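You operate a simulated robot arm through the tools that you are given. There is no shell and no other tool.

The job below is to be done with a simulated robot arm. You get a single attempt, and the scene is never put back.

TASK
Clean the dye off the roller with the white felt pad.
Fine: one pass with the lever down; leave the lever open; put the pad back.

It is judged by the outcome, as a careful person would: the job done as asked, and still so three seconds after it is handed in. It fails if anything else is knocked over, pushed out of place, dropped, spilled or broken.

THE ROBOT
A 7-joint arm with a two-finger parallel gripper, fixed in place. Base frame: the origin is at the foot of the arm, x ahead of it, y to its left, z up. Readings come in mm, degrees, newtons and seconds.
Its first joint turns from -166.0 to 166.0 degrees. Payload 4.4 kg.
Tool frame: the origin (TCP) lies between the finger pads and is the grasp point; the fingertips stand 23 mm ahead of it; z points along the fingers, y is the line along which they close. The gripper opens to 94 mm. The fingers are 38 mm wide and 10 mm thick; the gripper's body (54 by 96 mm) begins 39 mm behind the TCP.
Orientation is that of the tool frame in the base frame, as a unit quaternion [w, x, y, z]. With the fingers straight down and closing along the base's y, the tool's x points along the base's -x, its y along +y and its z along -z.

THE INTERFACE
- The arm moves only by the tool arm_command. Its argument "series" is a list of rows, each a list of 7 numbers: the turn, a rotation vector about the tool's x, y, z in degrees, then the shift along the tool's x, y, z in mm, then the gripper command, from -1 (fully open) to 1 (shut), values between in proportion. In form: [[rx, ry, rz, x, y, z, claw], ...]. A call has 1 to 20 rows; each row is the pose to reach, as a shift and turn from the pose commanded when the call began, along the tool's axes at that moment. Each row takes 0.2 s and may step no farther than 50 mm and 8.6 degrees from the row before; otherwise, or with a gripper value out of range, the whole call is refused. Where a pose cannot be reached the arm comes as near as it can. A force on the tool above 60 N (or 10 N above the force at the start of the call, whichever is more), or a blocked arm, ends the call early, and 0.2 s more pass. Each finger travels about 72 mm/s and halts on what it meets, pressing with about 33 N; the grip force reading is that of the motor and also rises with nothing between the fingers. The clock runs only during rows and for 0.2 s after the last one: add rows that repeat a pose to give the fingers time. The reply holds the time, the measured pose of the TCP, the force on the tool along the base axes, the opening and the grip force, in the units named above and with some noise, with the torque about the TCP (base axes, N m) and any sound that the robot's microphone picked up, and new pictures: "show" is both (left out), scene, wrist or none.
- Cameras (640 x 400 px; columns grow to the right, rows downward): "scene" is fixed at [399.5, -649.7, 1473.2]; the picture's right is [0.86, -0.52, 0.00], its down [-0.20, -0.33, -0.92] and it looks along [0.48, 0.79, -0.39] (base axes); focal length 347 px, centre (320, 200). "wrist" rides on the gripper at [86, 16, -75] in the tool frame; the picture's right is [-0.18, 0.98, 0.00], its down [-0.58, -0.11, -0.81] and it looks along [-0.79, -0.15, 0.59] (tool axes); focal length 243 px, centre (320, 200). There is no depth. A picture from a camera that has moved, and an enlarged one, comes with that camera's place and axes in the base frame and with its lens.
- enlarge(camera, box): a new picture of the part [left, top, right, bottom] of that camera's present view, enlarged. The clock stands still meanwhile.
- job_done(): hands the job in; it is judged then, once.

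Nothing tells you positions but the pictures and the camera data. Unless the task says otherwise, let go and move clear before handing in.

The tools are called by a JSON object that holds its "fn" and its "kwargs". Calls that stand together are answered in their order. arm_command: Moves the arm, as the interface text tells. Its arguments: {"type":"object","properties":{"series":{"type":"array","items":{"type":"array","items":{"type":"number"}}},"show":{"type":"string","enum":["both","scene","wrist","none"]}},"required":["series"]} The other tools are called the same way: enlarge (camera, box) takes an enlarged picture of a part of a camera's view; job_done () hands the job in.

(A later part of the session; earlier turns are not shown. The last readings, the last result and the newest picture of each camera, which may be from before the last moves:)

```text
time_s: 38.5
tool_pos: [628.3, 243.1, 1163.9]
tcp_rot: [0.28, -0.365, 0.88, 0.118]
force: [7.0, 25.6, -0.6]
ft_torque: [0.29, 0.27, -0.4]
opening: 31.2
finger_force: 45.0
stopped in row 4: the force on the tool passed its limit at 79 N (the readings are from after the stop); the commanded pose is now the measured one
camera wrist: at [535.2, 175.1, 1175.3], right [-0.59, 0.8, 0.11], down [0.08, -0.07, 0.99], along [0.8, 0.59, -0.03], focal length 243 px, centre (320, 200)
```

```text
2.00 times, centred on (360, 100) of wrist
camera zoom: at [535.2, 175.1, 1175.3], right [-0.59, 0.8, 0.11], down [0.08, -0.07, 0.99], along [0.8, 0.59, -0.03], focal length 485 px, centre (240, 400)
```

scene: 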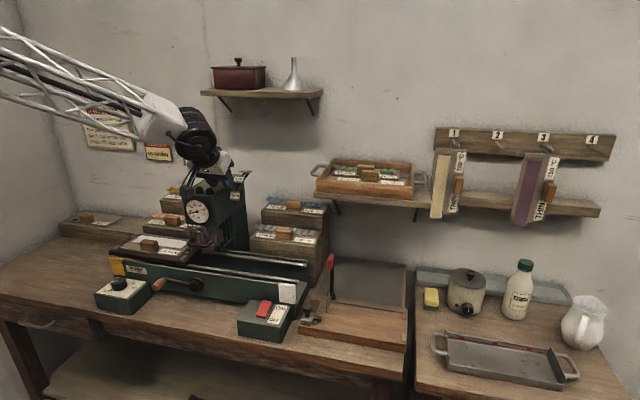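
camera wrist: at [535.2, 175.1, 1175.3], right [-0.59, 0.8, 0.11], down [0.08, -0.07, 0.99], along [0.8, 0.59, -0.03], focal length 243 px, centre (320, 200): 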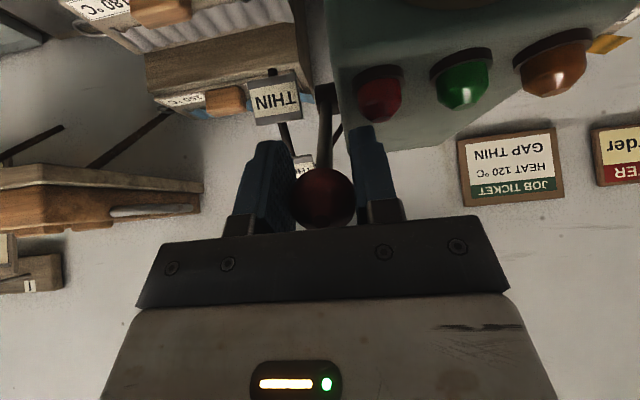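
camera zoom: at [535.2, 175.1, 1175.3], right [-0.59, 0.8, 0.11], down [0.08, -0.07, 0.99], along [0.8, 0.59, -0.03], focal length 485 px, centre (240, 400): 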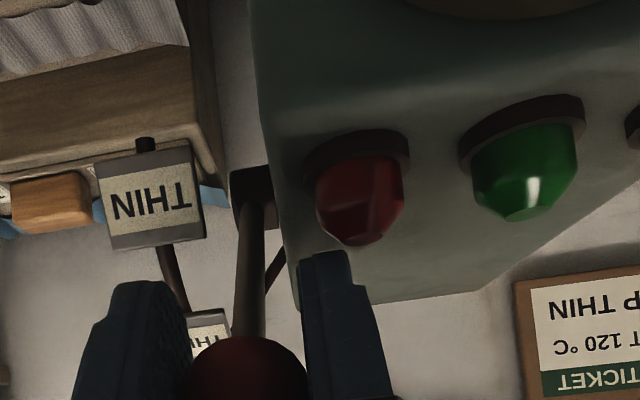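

The left finger has come down next to the red lamp dome, so I won't go further with this grip. I'll open a little, back straight out and check whether the lever stays where it is.

{"fn": "arm_command", "kwargs": {"series": [[0, 0, 0, 0, 0, 0, 0.5], [0, 0, 0, 0, 0, 0, 0.15], [0, 0, 0, 0, 0, -10, 0.15], [0, 0, 0, 0, 0, -30, 0.15], [0, 0, 0, 0, 0, -60, 0.15], [0, 0, 0, 0, 0, -90, 0.15]], "show": "both"}}

{"fn": "enlarge", "kwargs": {"camera": "scene", "box": [170, 140, 298, 220]}}

{"fn": "enlarge", "kwargs": {"camera": "wrist", "box": [200, 0, 520, 200]}}

```text
time_s: 39.2
tool_pos: [628.8, 242.0, 1165.4]
tcp_rot: [0.28, -0.364, 0.881, 0.116]
force: [29.7, 13.9, -8.0]
ft_torque: [0.0, -1.05, -0.76]
opening: 35.0
finger_force: 0.1
stopped in row 3: the force on the tool passed its limit at 86 N (the readings are from after the stop); the commanded pose is now the measured one
camera wrist: at [535.9, 173.9, 1175.8], right [-0.59, 0.8, 0.11], down [0.08, -0.07, 0.99], along [0.8, 0.59, -0.03], focal length 243 px, centre (320, 200)
```

scene: 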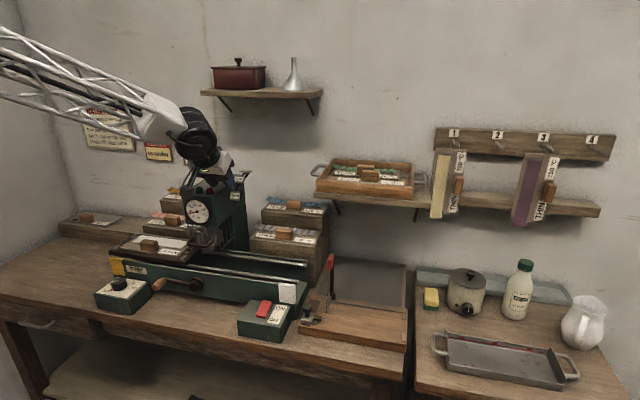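
wrist: 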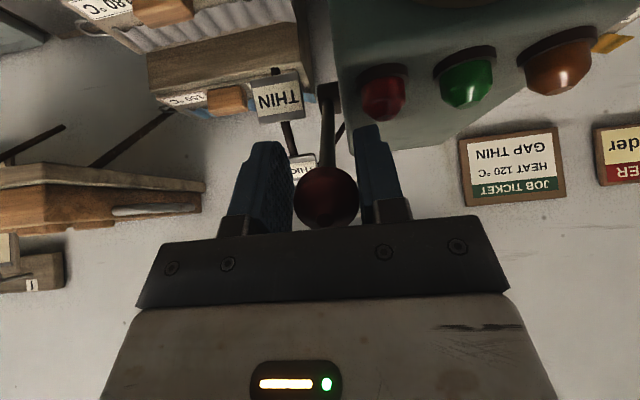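

```text
5.00 times, centred on (234, 180) of scene
camera zoom: at [399.5, -649.7, 1473.2], right [0.86, -0.52, 0.0], down [-0.2, -0.33, -0.92], along [0.48, 0.79, -0.39], focal length 1734 px, centre (750, 300)
```

zoom: 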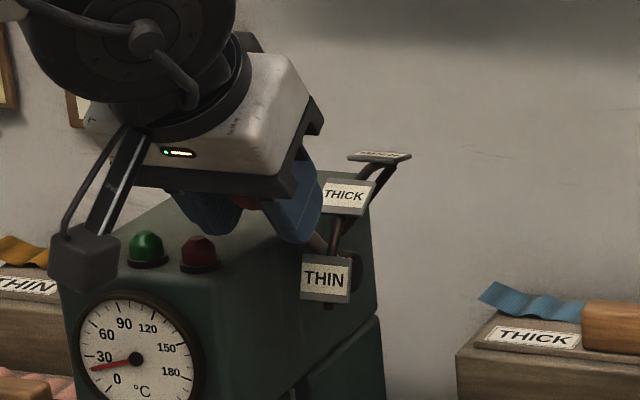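

```text
2.00 times, centred on (360, 100) of wrist
camera zoom: at [535.9, 173.9, 1175.8], right [-0.59, 0.8, 0.11], down [0.08, -0.07, 0.99], along [0.8, 0.59, -0.03], focal length 485 px, centre (240, 400)
```

zoom: 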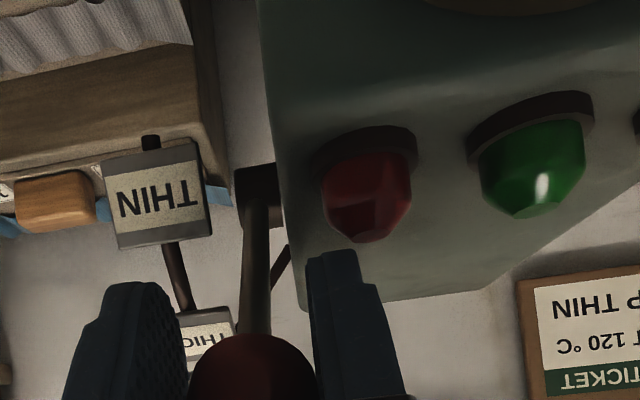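

The left fingertip is hooked behind the red lamp, so backing out pushes against it. I'll ease rearward slightly and lift straight up to free it.

{"fn": "arm_command", "kwargs": {"series": [[0, 0, 0, -1.6, 0, 1.1, 0.15], [0, 0, 0, -4.5, 0, -3, 0.15], [0, 0, 0, -7.3, 0, -7.1, 0.15], [0, 0, 0, -10.2, 0, -11.2, 0.15], [0, 0, 0, -13, 0, -15.3, 0.15], [0, 0, 0, -18.8, 0, -23.5, 0.15]], "show": "both"}}

{"fn": "enlarge", "kwargs": {"camera": "scene", "box": [170, 140, 298, 220]}}

{"fn": "enlarge", "kwargs": {"camera": "wrist", "box": [200, 0, 520, 200]}}

```text
time_s: 40.6
tool_pos: [628.9, 245.2, 1194.9]
tcp_rot: [0.28, -0.365, 0.88, 0.117]
force: [0.1, -0.1, -0.2]
ft_torque: [-0.03, 0.01, 0.02]
opening: 40.1
finger_force: 0.0
camera wrist: at [536.6, 175.6, 1206.3], right [-0.59, 0.8, 0.11], down [0.08, -0.07, 0.99], along [0.8, 0.59, -0.03], focal length 243 px, centre (320, 200)
```

scene: 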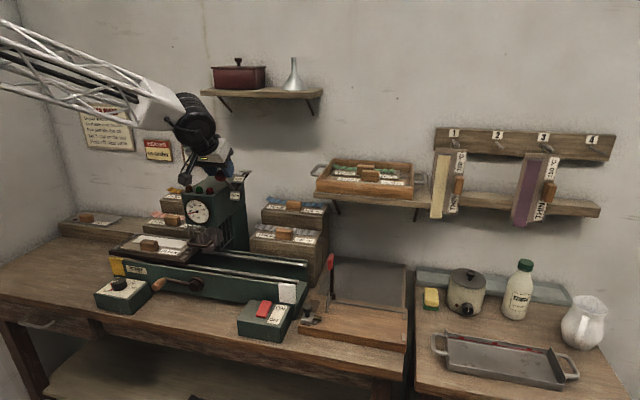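
wrist: 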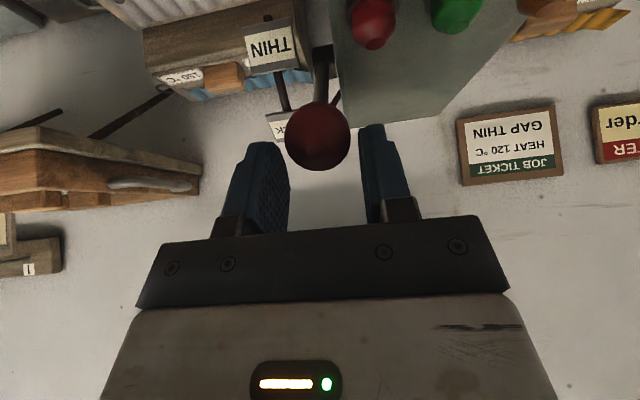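

```text
5.00 times, centred on (234, 180) of scene
camera zoom: at [399.5, -649.7, 1473.2], right [0.86, -0.52, 0.0], down [-0.2, -0.33, -0.92], along [0.48, 0.79, -0.39], focal length 1734 px, centre (750, 300)
```

zoom: 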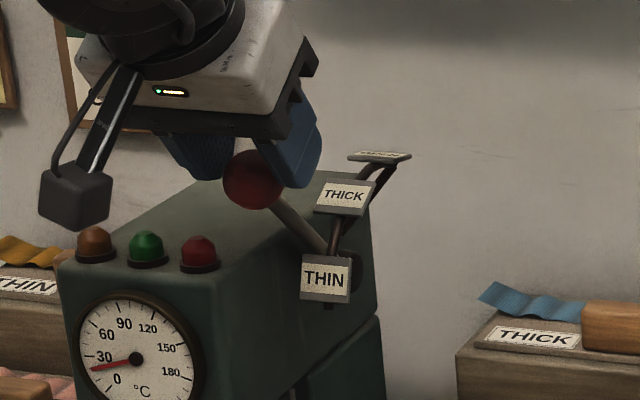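

```text
2.00 times, centred on (360, 100) of wrist
camera zoom: at [536.6, 175.6, 1206.3], right [-0.59, 0.8, 0.11], down [0.08, -0.07, 0.99], along [0.8, 0.59, -0.03], focal length 485 px, centre (240, 400)
```

zoom: 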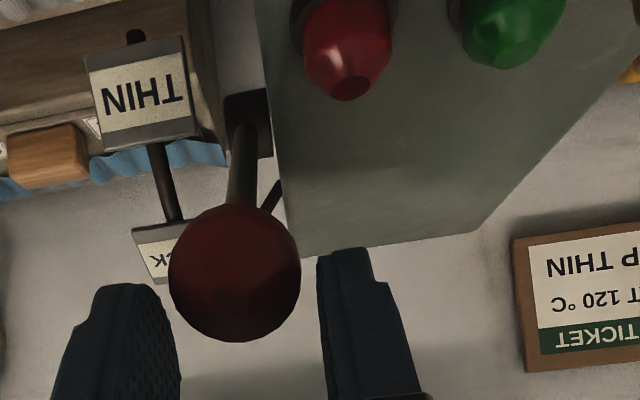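

The finger is free and the lever has stayed at about 45°, between THICK and THIN. I'll rise, close the fingers and position them above and behind the knob, right of the head, to push it down the rest of the way.

{"fn": "arm_command", "kwargs": {"series": [[0, 0, 0, -11.5, 0, -16.4, 0.15], [0, 0, 0, -23, 0, -32.8, 0.15], [0, 0, 0, -33.6, -2, -25.3, 1], [0, 0, 0, -44.3, -4, -17.9, 1], [0, 0, 0, -44.3, -4, -17.9, 1], [0, 0, 0, -35, -4, -5, 1], [0, 0, 0, -28, -4, 4.8, 1]], "show": "both"}}

{"fn": "enlarge", "kwargs": {"camera": "scene", "box": [170, 140, 298, 220]}}

{"fn": "enlarge", "kwargs": {"camera": "wrist", "box": [200, 0, 520, 200]}}

```text
time_s: 42.2
tool_pos: [651.1, 259.3, 1207.9]
tcp_rot: [0.28, -0.365, 0.88, 0.117]
force: [0.1, -0.1, 0.4]
ft_torque: [-0.01, -0.02, -0.01]
opening: 0.0
finger_force: 33.2
camera wrist: at [558.3, 190.8, 1218.8], right [-0.59, 0.8, 0.11], down [0.08, -0.07, 0.99], along [0.8, 0.59, -0.03], focal length 243 px, centre (320, 200)
```

scene: 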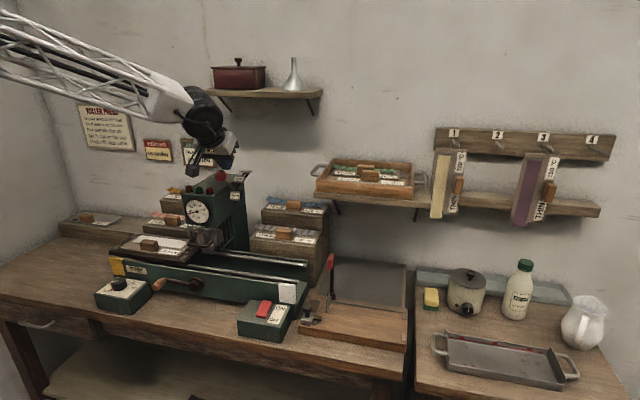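
wrist: 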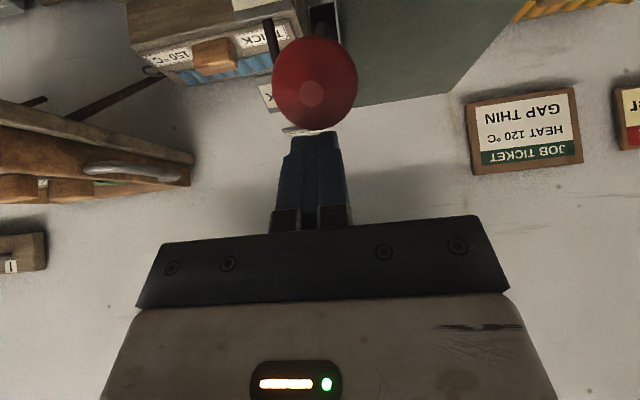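

```text
5.00 times, centred on (234, 180) of scene
camera zoom: at [399.5, -649.7, 1473.2], right [0.86, -0.52, 0.0], down [-0.2, -0.33, -0.92], along [0.48, 0.79, -0.39], focal length 1734 px, centre (750, 300)
```

zoom: 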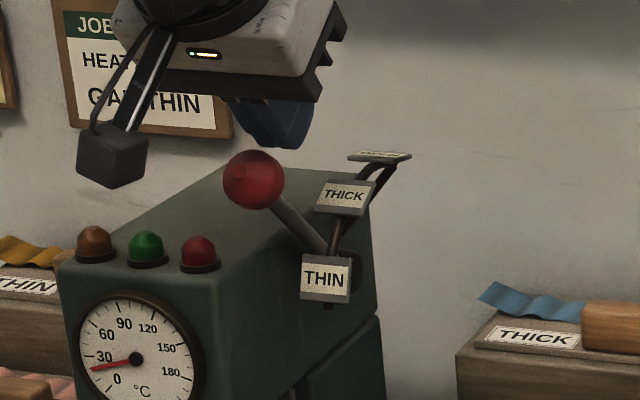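

```text
2.00 times, centred on (360, 100) of wrist
camera zoom: at [558.3, 190.8, 1218.8], right [-0.59, 0.8, 0.11], down [0.08, -0.07, 0.99], along [0.8, 0.59, -0.03], focal length 485 px, centre (240, 400)
```

zoom: 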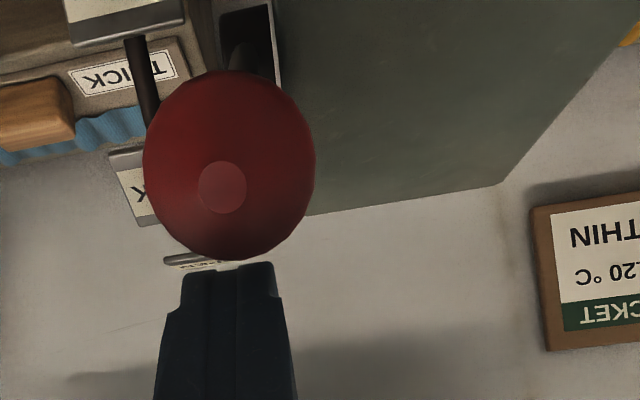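

{"fn": "arm_command", "kwargs": {"series": [[0, 0, 0, 3.9, 0, 7, 1], [0, 0, 0, 9.5, 0, 6.8, 1], [0, 0, 0, 15.1, 0, 6.6, 1], [0, 0, 0, 21, 0, 6.8, 1], [0, 0, 0, 26.9, 0, 7.1, 1], [0, 0, 0, 33, 0, 7.8, 1], [0, 0, 0, 38.8, 0, 8.7, 1]], "show": "both"}}

{"fn": "enlarge", "kwargs": {"camera": "scene", "box": [170, 140, 298, 220]}}

{"fn": "enlarge", "kwargs": {"camera": "wrist", "box": [200, 0, 520, 200]}}

```text
time_s: 43.9
tool_pos: [630.6, 240.2, 1177.3]
tcp_rot: [0.28, -0.365, 0.88, 0.116]
force: [-0.7, -0.1, -0.2]
ft_torque: [0.02, -0.01, 0.0]
opening: 0.2
finger_force: 32.9
camera wrist: at [538.6, 171.3, 1189.0], right [-0.59, 0.8, 0.11], down [0.08, -0.07, 0.99], along [0.8, 0.59, -0.03], focal length 243 px, centre (320, 200)
```

scene: 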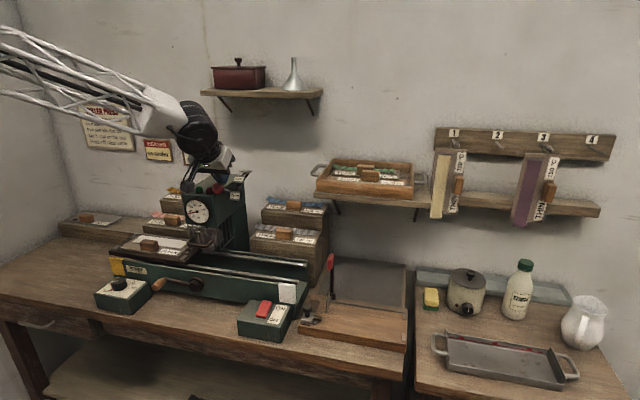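
wrist: 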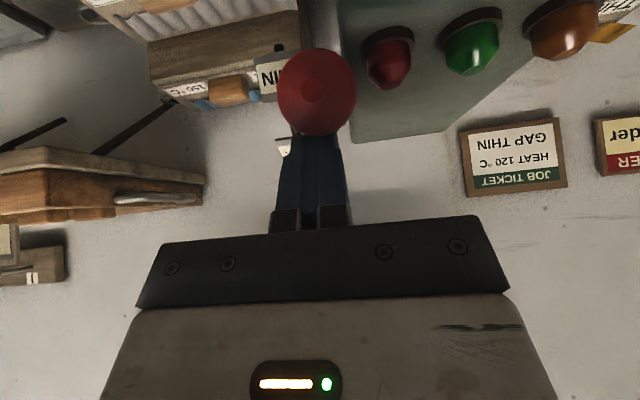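

```text
5.00 times, centred on (234, 180) of scene
camera zoom: at [399.5, -649.7, 1473.2], right [0.86, -0.52, 0.0], down [-0.2, -0.33, -0.92], along [0.48, 0.79, -0.39], focal length 1734 px, centre (750, 300)
```

zoom: 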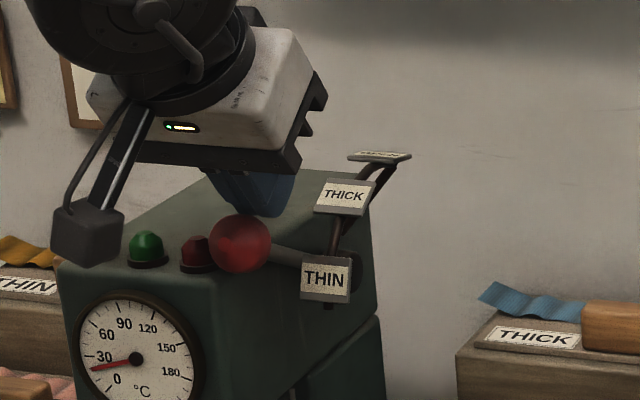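

```text
2.00 times, centred on (360, 100) of wrist
camera zoom: at [538.6, 171.3, 1189.0], right [-0.59, 0.8, 0.11], down [0.08, -0.07, 0.99], along [0.8, 0.59, -0.03], focal length 485 px, centre (240, 400)
```

zoom: 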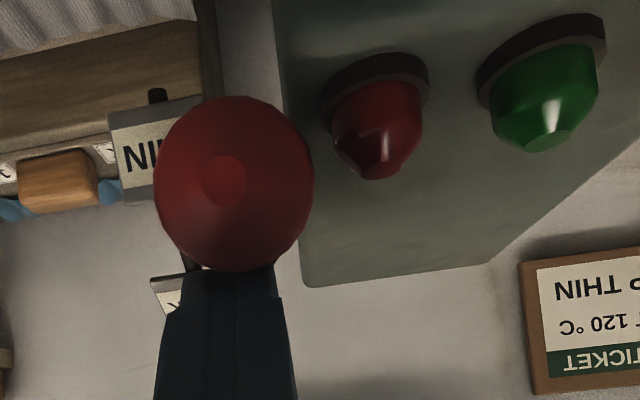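

The lever is down to about 29° and follows easily. I'll press a little further to see where it stops at THIN.

{"fn": "arm_command", "kwargs": {"series": [[0, 0, 0, 5, 0, 1.0, 1], [0, 0, 0, 10, 0, 2.4, 1], [0, 0, 0, 14, 0, 4, 1]], "show": "both"}}

{"fn": "enlarge", "kwargs": {"camera": "scene", "box": [170, 140, 298, 220]}}

```text
time_s: 44.6
tool_pos: [625.4, 233.3, 1166.0]
tcp_rot: [0.28, -0.364, 0.881, 0.116]
force: [0.0, -0.8, 0.5]
ft_torque: [0.02, -0.03, 0.0]
opening: 0.1
finger_force: 33.0
camera wrist: at [531.9, 164.7, 1177.6], right [-0.59, 0.8, 0.11], down [0.08, -0.07, 0.99], along [0.8, 0.59, -0.03], focal length 243 px, centre (320, 200)
```

scene: 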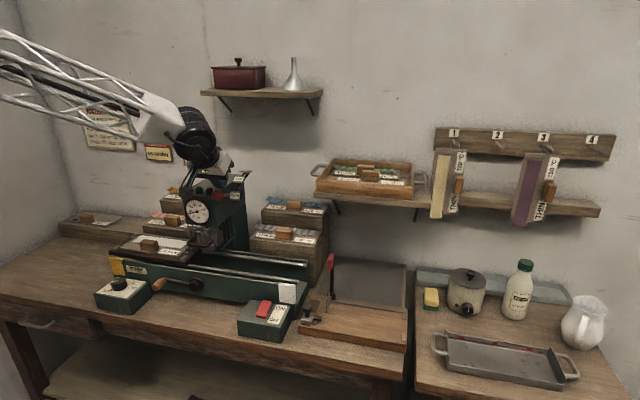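
wrist: 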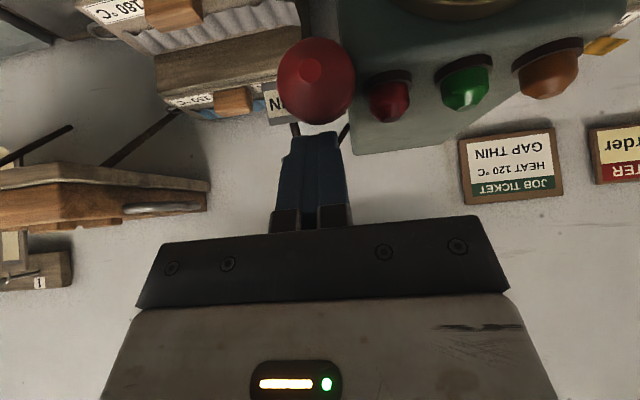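

```text
5.00 times, centred on (234, 180) of scene
camera zoom: at [399.5, -649.7, 1473.2], right [0.86, -0.52, 0.0], down [-0.2, -0.33, -0.92], along [0.48, 0.79, -0.39], focal length 1734 px, centre (750, 300)
```

zoom: 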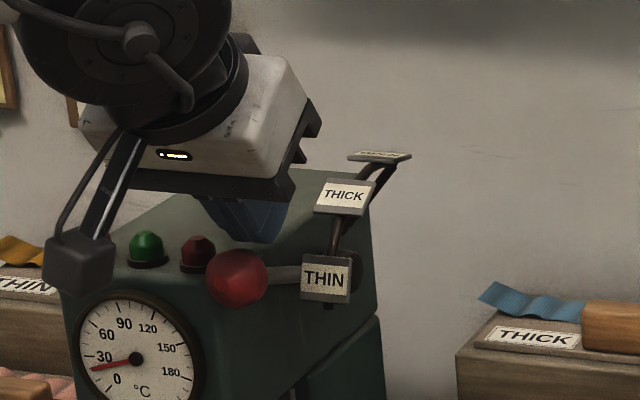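

The lever has snapped down to the THIN mark (about 21°) and left the fingers behind. I'll rise, retreat toward the robot and check the roller.

{"fn": "arm_command", "kwargs": {"series": [[0, 0, 0, -14, 0, -20, 1], [0, 0, 0, -29, 0, -41, 1], [0, 0, 0, 4, 0, -64, 1], [0, 5, 0, 37, 0, -87, 1], [0, 12, 0, 60, 0, -103, 1], [0, 20, 0, 84, 0, -120, 1], [0, 28, 0, 108, 0, -137, 1], [0, 35, 0, 130, 0, -152, 1]], "show": "both"}}

{"fn": "enlarge", "kwargs": {"camera": "scene", "box": [130, 180, 290, 280]}}

{"fn": "enlarge", "kwargs": {"camera": "scene", "box": [184, 210, 248, 250]}}

```text
time_s: 46.5
tool_pos: [487.7, 95.0, 1214.5]
tcp_rot: [0.001, -0.383, 0.924, 0.0]
force: [0.3, 0.3, -0.2]
ft_torque: [-0.05, 0.02, 0.04]
opening: 0.0
finger_force: 33.0
camera wrist: at [414.1, 46.4, 1289.1], right [-0.56, 0.83, 0.0], down [0.49, 0.33, 0.81], along [0.67, 0.46, -0.59], focal length 243 px, centre (320, 200)
```

scene: 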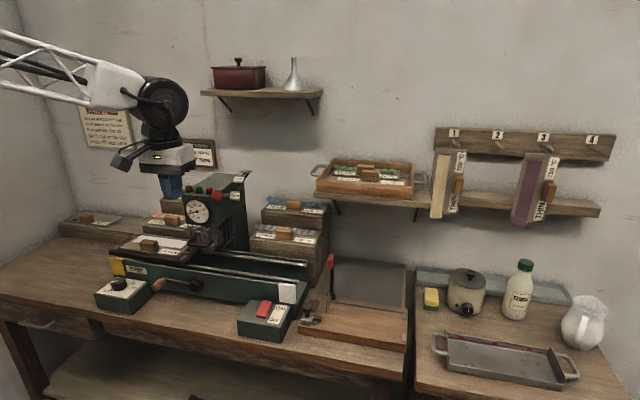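
wrist: 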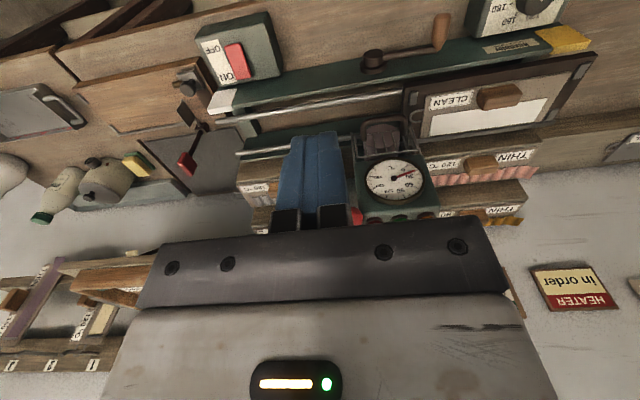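

```text
4.00 times, centred on (210, 230) of scene
camera zoom: at [399.5, -649.7, 1473.2], right [0.86, -0.52, 0.0], down [-0.2, -0.33, -0.92], along [0.48, 0.79, -0.39], focal length 1387 px, centre (760, 80)
```

zoom: 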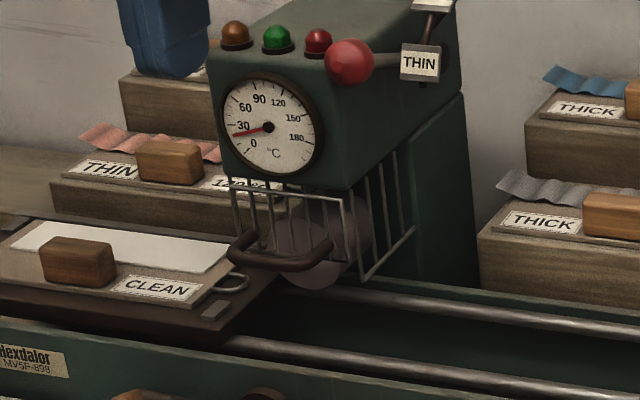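

```text
10.00 times, centred on (216, 230) of scene
camera zoom: at [399.5, -649.7, 1473.2], right [0.86, -0.52, 0.0], down [-0.2, -0.33, -0.92], along [0.48, 0.79, -0.39], focal length 3468 px, centre (1360, -100)
```

zoom: 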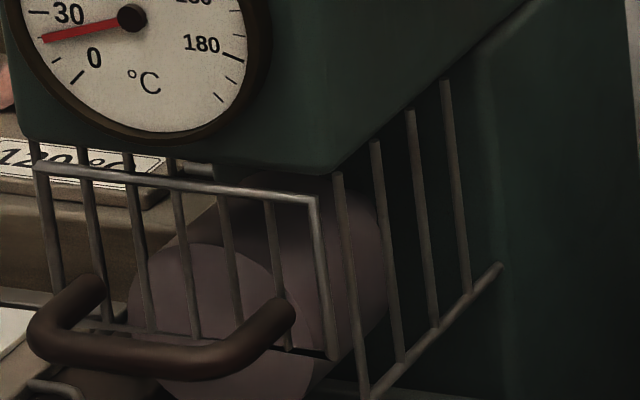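

The lever is at THIN and the roller has come down inside the cage. Next is the crank, so I'll look at it closely.

{"fn": "enlarge", "kwargs": {"camera": "wrist", "box": [330, 0, 490, 100]}}

{"fn": "enlarge", "kwargs": {"camera": "scene", "box": [130, 260, 226, 320]}}

```text
4.00 times, centred on (410, 50) of wrist
camera zoom: at [414.1, 46.4, 1289.1], right [-0.56, 0.83, 0.0], down [0.49, 0.33, 0.81], along [0.67, 0.46, -0.59], focal length 970 px, centre (-40, 800)
```

zoom: 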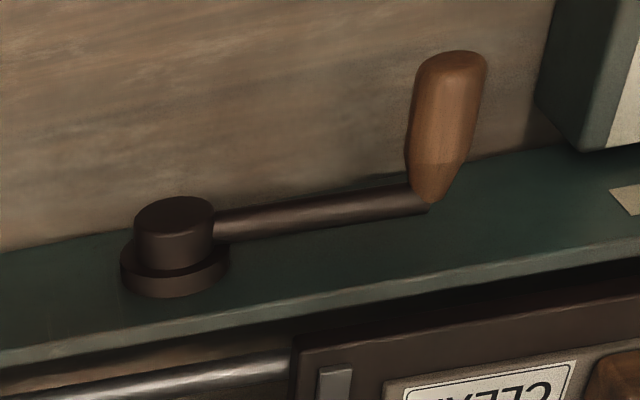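

```text
6.67 times, centred on (178, 290) of scene
camera zoom: at [399.5, -649.7, 1473.2], right [0.86, -0.52, 0.0], down [-0.2, -0.33, -0.92], along [0.48, 0.79, -0.39], focal length 2312 px, centre (1267, -400)
```

zoom: 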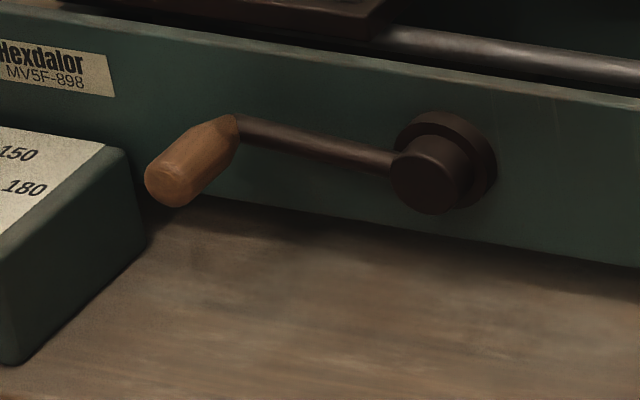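

The crank handle's axis is at about u 115, z 885 (v 479–519) and the hub at about u 209, z 876, radius about 94 mm. The crank can only swing over the top from left to right. I'll move above the handle with the fingers part-open so they miss the dial box.

{"fn": "arm_command", "kwargs": {"series": [[0, 0, 0, -8, 18, 30, 0.15], [0, 0, 0, -18, 38, 60, 0.15], [0, 0, 0, -28, 58, 92, 0.15], [0, 0, 0, -38, 79, 124, 0.15], [0, 0, 0, -48, 100, 157, 0.15], [0, 0, 0, -58, 121, 190, 0.15], [0, 0, 0, -69, 142, 222, 0.15], [0, 0, 0, -80, 163, 254, 0.15], [0, 0, 0, -80, 163, 254, 0.15]], "show": "both"}}

{"fn": "enlarge", "kwargs": {"camera": "scene", "box": [90, 220, 250, 320]}}

{"fn": "enlarge", "kwargs": {"camera": "wrist", "box": [160, 0, 480, 200]}}

```text
time_s: 48.5
tool_pos: [427.7, 269.1, 962.2]
tcp_rot: [0.003, -0.382, 0.924, 0.001]
force: [0.2, 0.2, 0.0]
ft_torque: [0.0, 0.0, -0.04]
opening: 40.0
finger_force: 0.1
camera wrist: at [354.2, 219.5, 1036.2], right [-0.56, 0.83, 0.0], down [0.49, 0.33, 0.81], along [0.67, 0.46, -0.59], focal length 243 px, centre (320, 200)
```

scene: 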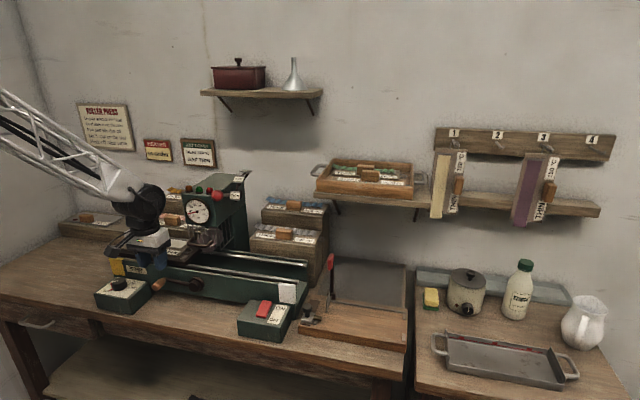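
wrist: 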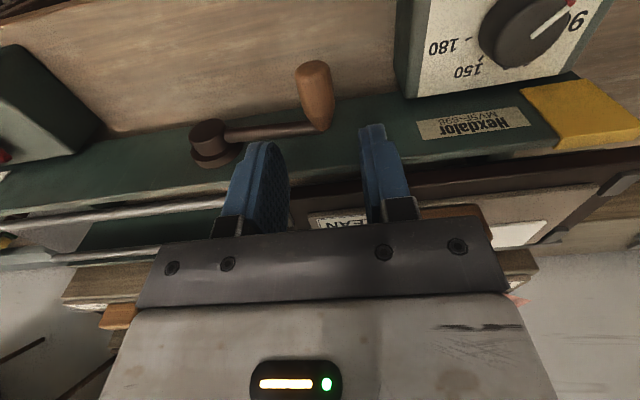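

```text
4.00 times, centred on (170, 270) of scene
camera zoom: at [399.5, -649.7, 1473.2], right [0.86, -0.52, 0.0], down [-0.2, -0.33, -0.92], along [0.48, 0.79, -0.39], focal length 1387 px, centre (920, -80)
```

zoom: 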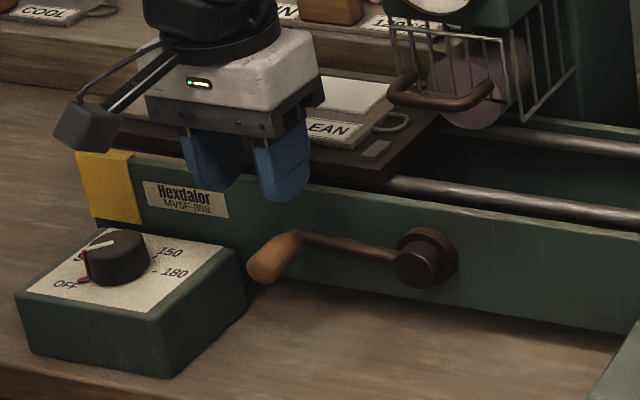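

```text
2.00 times, centred on (320, 100) of wrist
camera zoom: at [354.2, 219.5, 1036.2], right [-0.56, 0.83, 0.0], down [0.49, 0.33, 0.81], along [0.67, 0.46, -0.59], focal length 485 px, centre (320, 400)
```

zoom: 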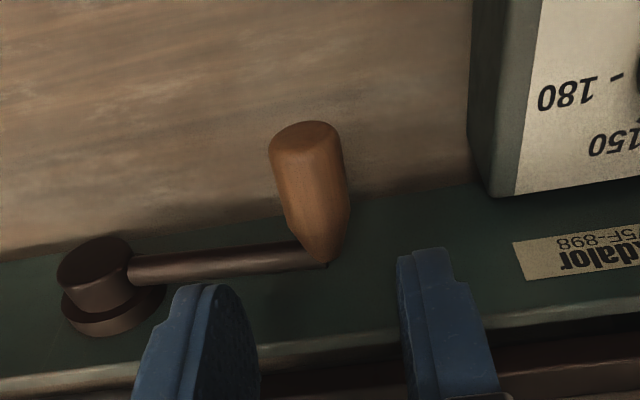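

{"fn": "enlarge", "kwargs": {"camera": "wrist", "box": [300, 30, 460, 130]}}

{"fn": "enlarge", "kwargs": {"camera": "scene", "box": [90, 265, 186, 325]}}

```text
4.00 times, centred on (380, 80) of wrist
camera zoom: at [354.2, 219.5, 1036.2], right [-0.56, 0.83, 0.0], down [0.49, 0.33, 0.81], along [0.67, 0.46, -0.59], focal length 970 px, centre (80, 680)
```

zoom: 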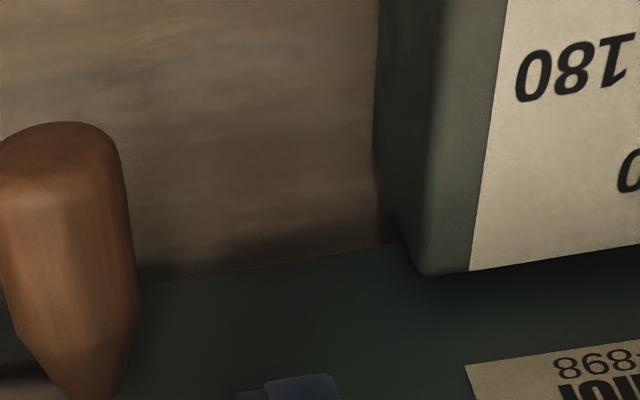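

```text
6.67 times, centred on (138, 295) of scene
camera zoom: at [399.5, -649.7, 1473.2], right [0.86, -0.52, 0.0], down [-0.2, -0.33, -0.92], along [0.48, 0.79, -0.39], focal length 2312 px, centre (1533, -433)
```

zoom: 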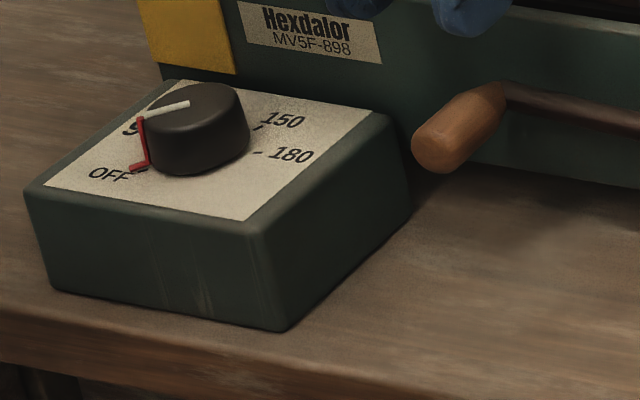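

The dial box is lower and further left than I feared, so there's room. I'll lower the fingers around the crank handle and close.

{"fn": "arm_command", "kwargs": {"series": [[0, 0, 0, 0, -2, 25, 0.15], [0, 0, 0, 0, -2, 50, 0.15], [0, 0, 0, 0, -2, 76, 0.15], [0, 0, 0, 0, -2, 76, 0.4], [0, 0, 0, 0, -2, 76, 1], [0, 0, 0, 0, -2, 76, 1]], "show": "both"}}

{"fn": "enlarge", "kwargs": {"camera": "scene", "box": [90, 220, 250, 320]}}

```text
time_s: 49.9
tool_pos: [431.3, 268.8, 884.1]
tcp_rot: [0.003, -0.382, 0.924, 0.0]
force: [-29.2, 0.5, 9.3]
ft_torque: [0.03, 0.08, -0.07]
opening: 22.2
finger_force: 45.4
camera wrist: at [357.1, 218.7, 959.5], right [-0.56, 0.83, 0.0], down [0.49, 0.33, 0.81], along [0.67, 0.46, -0.59], focal length 243 px, centre (320, 200)
```

scene: 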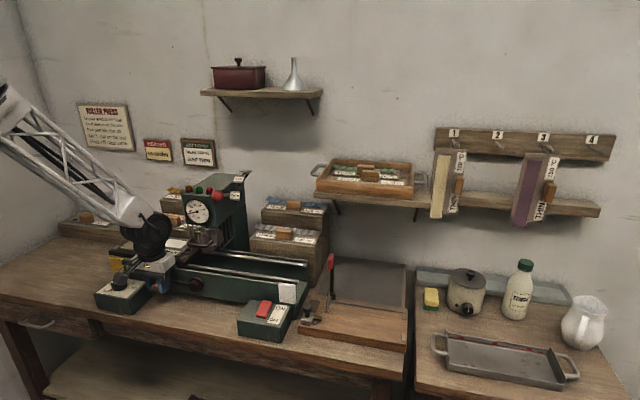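
wrist: 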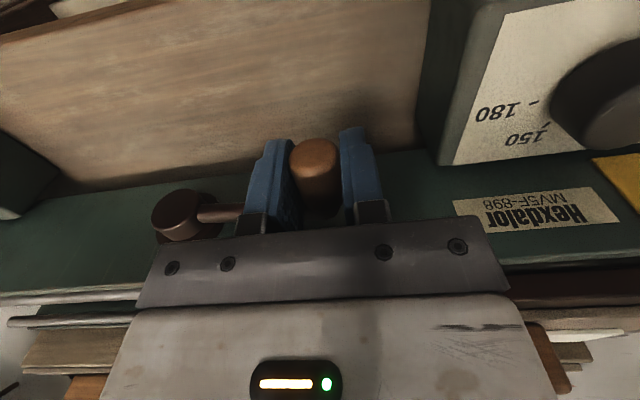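

```text
4.00 times, centred on (170, 270) of scene
camera zoom: at [399.5, -649.7, 1473.2], right [0.86, -0.52, 0.0], down [-0.2, -0.33, -0.92], along [0.48, 0.79, -0.39], focal length 1387 px, centre (920, -80)
```

zoom: 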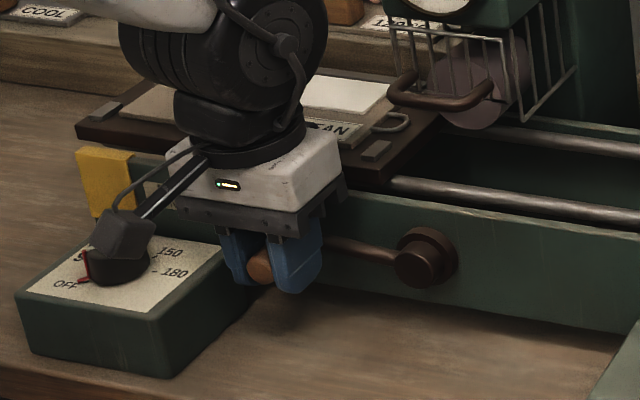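

Gripped the crank handle at 22 mm. I'll start turning it up and over, first about 30°, and check forces and whether the bed moves.

{"fn": "arm_command", "kwargs": {"series": [[0, 0, 0, 0, -1.1, -8.4, 1], [0, 0, 0, 0, -2.9, -16.4, 1], [0, 0, 0, 0, -5.4, -24.3, 1], [0, 0, 0, 0, -8.5, -31.9, 1], [0, 0, 0, 0, -12.3, -39.2, 1], [0, 0, 0, 0, -16.8, -46.1, 1]], "show": "both"}}

{"fn": "enlarge", "kwargs": {"camera": "scene", "box": [110, 210, 270, 310]}}

```text
time_s: 50.9
tool_pos: [437.2, 262.1, 918.5]
tcp_rot: [0.002, -0.383, 0.924, 0.001]
force: [-22.7, 11.3, 12.4]
ft_torque: [-0.1, 0.03, 0.02]
opening: 22.5
finger_force: 45.1
stopped in row 5: the force on the tool passed its limit at 86 N (the readings are from after the stop); the commanded pose is now the measured one
camera wrist: at [363.5, 213.0, 993.6], right [-0.57, 0.82, 0.0], down [0.48, 0.33, 0.81], along [0.67, 0.46, -0.59], focal length 243 px, centre (320, 200)
```

scene: 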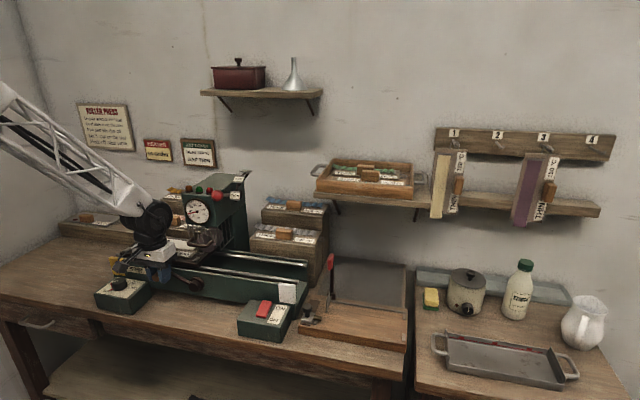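
wrist: 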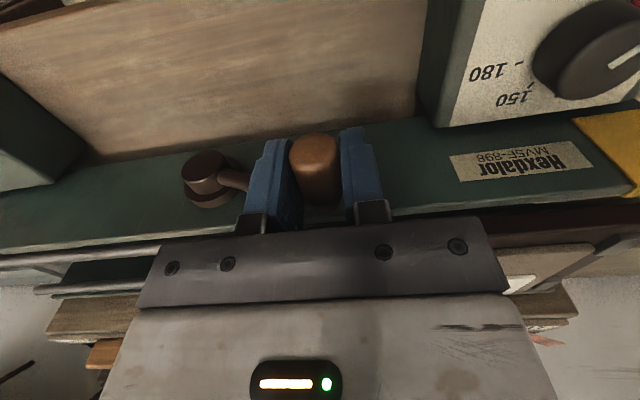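

```text
4.00 times, centred on (190, 260) of scene
camera zoom: at [399.5, -649.7, 1473.2], right [0.86, -0.52, 0.0], down [-0.2, -0.33, -0.92], along [0.48, 0.79, -0.39], focal length 1387 px, centre (840, -40)
```

zoom: 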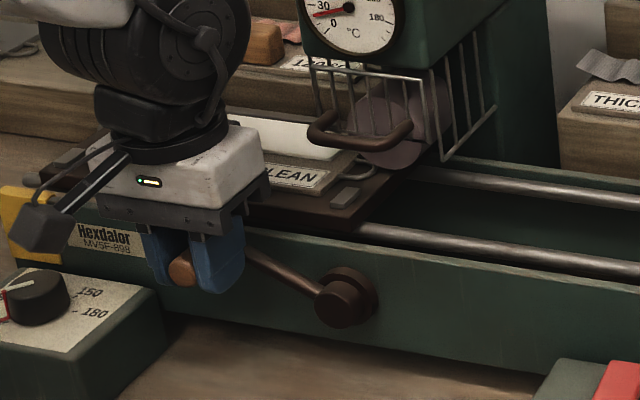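

The crank turns and the bed moves with it, about 38 mm so far. The force limit tripped as the pad began entering under the roller. I'll continue more slowly with a refined circle.

{"fn": "arm_command", "kwargs": {"series": [[0, 0, 0, 0, -0.5, -2, 1], [0, 0, 0, 0, -1.3, -4.2, 1], [0, 0, 0, 0, -2.4, -6.3, 1], [0, 0, 0, 0, -3.7, -8.5, 1], [0, 0, 0, 0, -5, -10.6, 1], [0, 0, 0, 0, -6.4, -12.6, 1]], "show": "scene"}}

{"fn": "enlarge", "kwargs": {"camera": "scene", "box": [110, 210, 270, 310]}}

```text
time_s: 52.3
tool_pos: [441.7, 257.9, 931.5]
tcp_rot: [0.002, -0.383, 0.924, 0.001]
force: [5.3, -11.0, -15.0]
ft_torque: [0.23, 0.21, -0.12]
opening: 22.6
finger_force: 44.8
```

scene: 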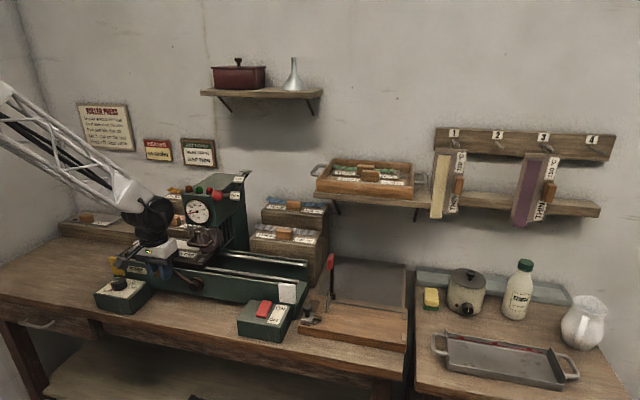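

```text
4.00 times, centred on (190, 260) of scene
camera zoom: at [399.5, -649.7, 1473.2], right [0.86, -0.52, 0.0], down [-0.2, -0.33, -0.92], along [0.48, 0.79, -0.39], focal length 1387 px, centre (840, -40)
```

zoom: 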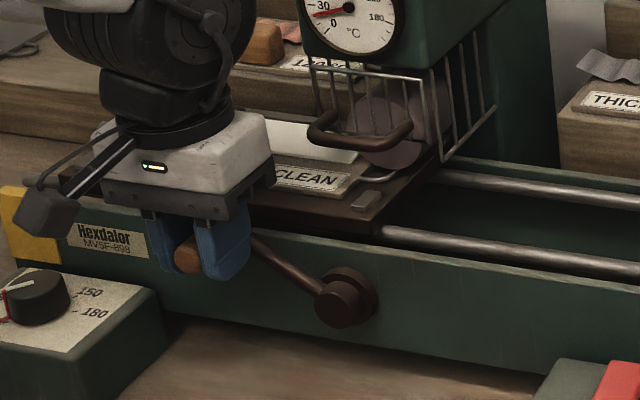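

{"fn": "arm_command", "kwargs": {"series": [[0, 0, 0, 0, -3, -4, 1], [0, 0, 0, 0, -6.1, -7.8, 1], [0, 0, 0, 0, -9.3, -11.5, 1], [0, 0, 0, 0, -12.8, -15, 1], [0, 0, 0, 0, -16.4, -18.4, 1], [0, 0, 0, 0, -20.2, -21.5, 1]], "show": "both"}}

{"fn": "enlarge", "kwargs": {"camera": "scene", "box": [110, 200, 270, 300]}}

```text
time_s: 53.7
tool_pos: [456.6, 242.3, 951.4]
tcp_rot: [0.004, -0.383, 0.924, 0.001]
force: [2.5, 13.6, -0.1]
ft_torque: [0.39, 0.23, -0.06]
opening: 22.5
finger_force: 44.4
camera wrist: at [382.6, 193.6, 1027.4], right [-0.56, 0.83, 0.0], down [0.48, 0.33, 0.81], along [0.67, 0.46, -0.59], focal length 243 px, centre (320, 200)
```

scene: 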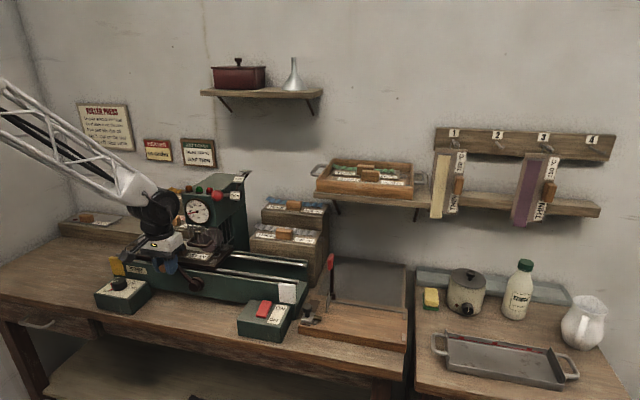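
wrist: 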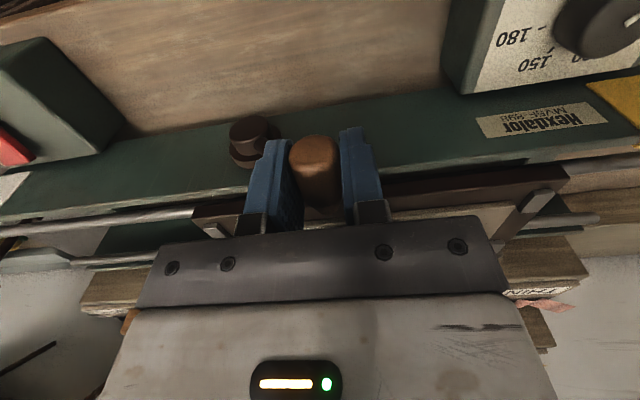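

```text
4.00 times, centred on (190, 250) of scene
camera zoom: at [399.5, -649.7, 1473.2], right [0.86, -0.52, 0.0], down [-0.2, -0.33, -0.92], along [0.48, 0.79, -0.39], focal length 1387 px, centre (840, 0)
```

zoom: 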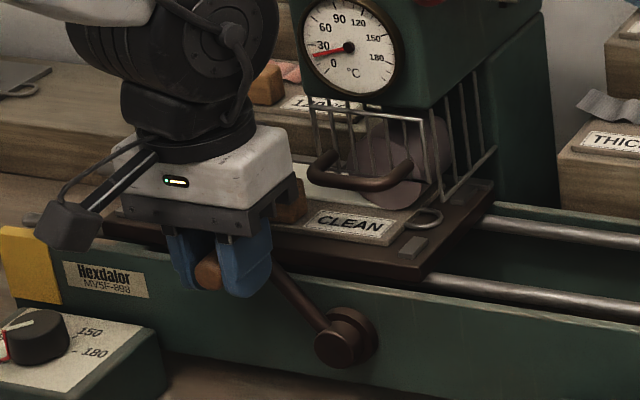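

{"fn": "arm_command", "kwargs": {"series": [[0, 0, 0, 0, -4.2, -2.7, 1], [0, 0, 0, 0, -8.3, -5.4, 1], [0, 0, 0, 0, -12.5, -7.9, 1], [0, 0, 0, 0, -16.9, -10.2, 1], [0, 0, 0, 0, -21.4, -12.2, 1], [0, 0, 0, 0, -26, -14, 1]], "show": "scene"}}

{"fn": "enlarge", "kwargs": {"camera": "scene", "box": [120, 200, 280, 300]}}

```text
time_s: 55.1
tool_pos: [476.4, 224.0, 965.5]
tcp_rot: [0.002, -0.382, 0.924, 0.001]
force: [-15.1, -3.5, 3.8]
ft_torque: [0.28, 0.35, 0.0]
opening: 22.5
finger_force: 45.2
```

scene: 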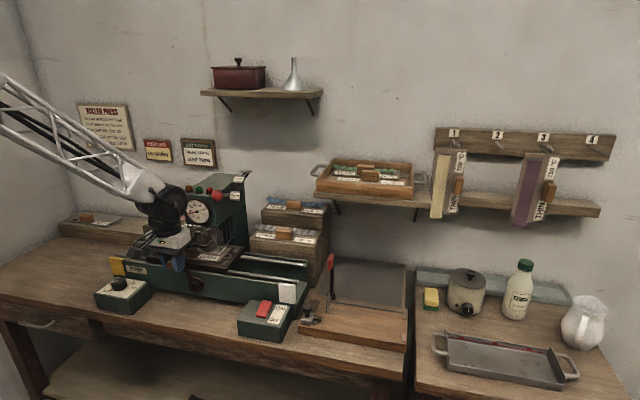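

```text
4.00 times, centred on (200, 250) of scene
camera zoom: at [399.5, -649.7, 1473.2], right [0.86, -0.52, 0.0], down [-0.2, -0.33, -0.92], along [0.48, 0.79, -0.39], focal length 1387 px, centre (800, 0)
```

zoom: 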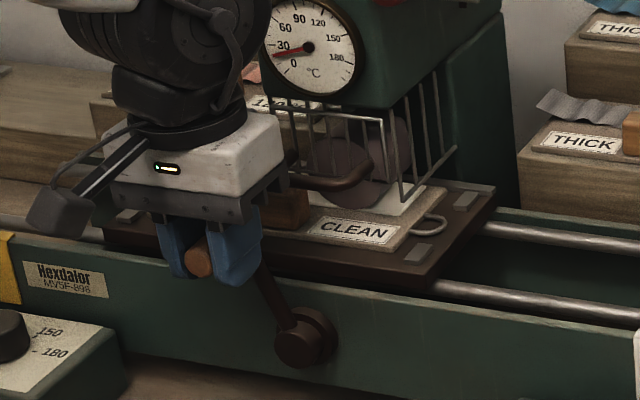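

{"fn": "arm_command", "kwargs": {"series": [[0, 0, 0, 0, -4.8, -1.1, 1], [0, 0, 0, 0, -9.5, -2.4, 1], [0, 0, 0, 0, -14.3, -3.5, 1], [0, 0, 0, 0, -19.1, -4.3, 1], [0, 0, 0, 0, -24, -4.8, 1], [0, 0, 0, 0, -28.8, -5.1, 1], [0, 0, 0, 0, -33.7, -5.2, 1]], "show": "both"}}

{"fn": "enlarge", "kwargs": {"camera": "scene", "box": [140, 190, 300, 290]}}

```text
time_s: 56.7
tool_pos: [499.4, 200.1, 971.9]
tcp_rot: [0.003, -0.383, 0.924, 0.001]
force: [-0.8, 6.6, 6.4]
ft_torque: [0.26, 0.49, -0.03]
opening: 22.3
finger_force: 45.0
camera wrist: at [425.0, 151.2, 1046.6], right [-0.56, 0.83, 0.0], down [0.48, 0.33, 0.81], along [0.67, 0.46, -0.59], focal length 243 px, centre (320, 200)
```

scene: 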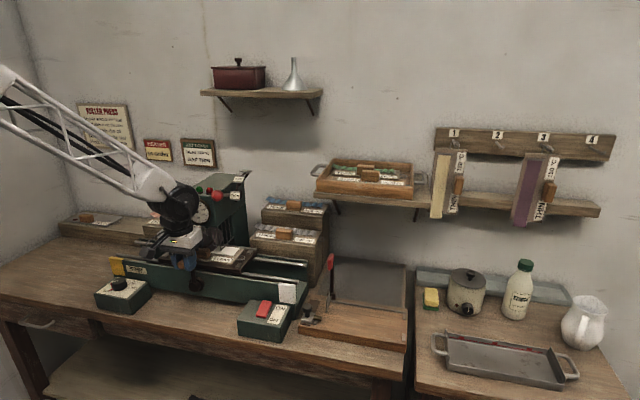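
wrist: 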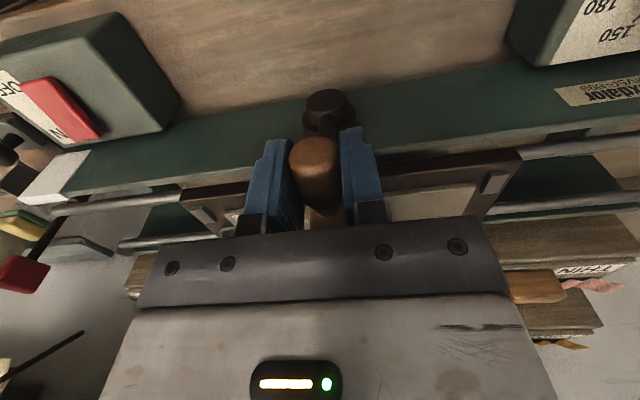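

```text
4.00 times, centred on (220, 240) of scene
camera zoom: at [399.5, -649.7, 1473.2], right [0.86, -0.52, 0.0], down [-0.2, -0.33, -0.92], along [0.48, 0.79, -0.39], focal length 1387 px, centre (720, 40)
```

zoom: 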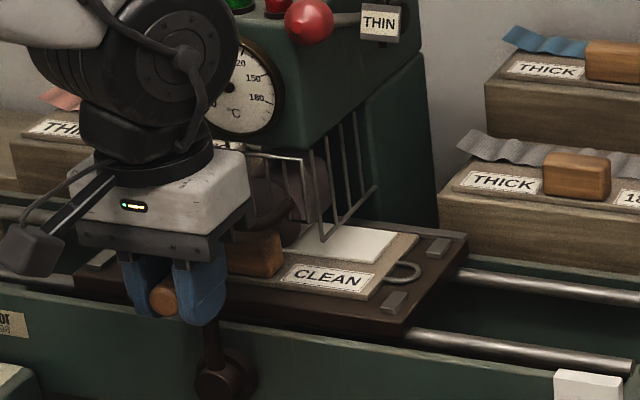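

{"fn": "arm_command", "kwargs": {"series": [[0, 0, 0, 0, -4.9, 0.2, 1], [0, 0, 0, 0, -9.8, 0.7, 1], [0, 0, 0, 0, -14.6, 1.4, 1], [0, 0, 0, 0, -19.4, 2.4, 1], [0, 0, 0, 0, -24.2, 3.6, 1], [0, 0, 0, 0, -28.8, 5.1, 1], [0, 0, 0, 0, -33.4, 6.8, 1], [0, 0, 0, 0, -37.9, 8.8, 1]], "show": "scene"}}

{"fn": "enlarge", "kwargs": {"camera": "scene", "box": [140, 190, 300, 290]}}

```text
time_s: 58.5
tool_pos: [525.7, 173.1, 963.6]
tcp_rot: [0.003, -0.383, 0.924, 0.0]
force: [-6.8, -3.3, 4.2]
ft_torque: [0.17, 0.25, -0.06]
opening: 22.2
finger_force: 45.7
```

scene: 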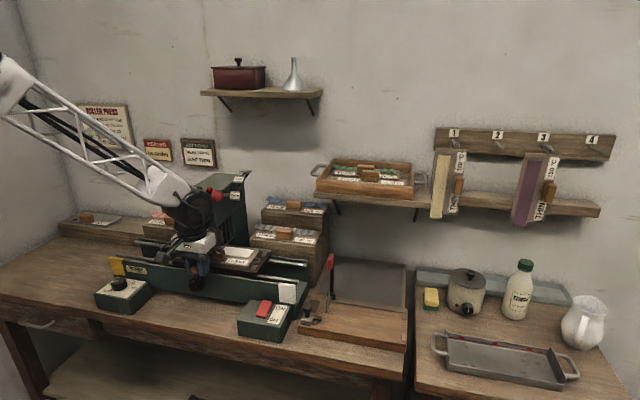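

```text
4.00 times, centred on (220, 240) of scene
camera zoom: at [399.5, -649.7, 1473.2], right [0.86, -0.52, 0.0], down [-0.2, -0.33, -0.92], along [0.48, 0.79, -0.39], focal length 1387 px, centre (720, 40)
```

zoom: 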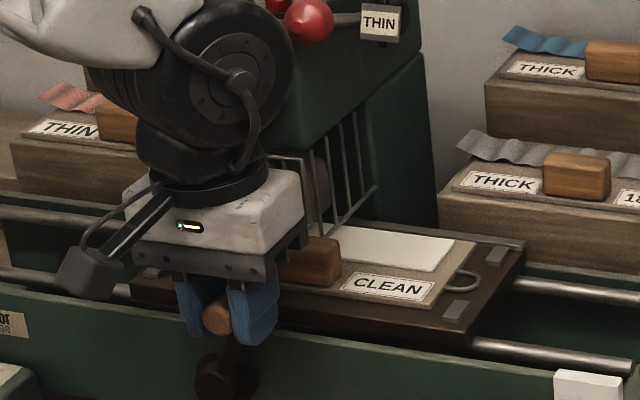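

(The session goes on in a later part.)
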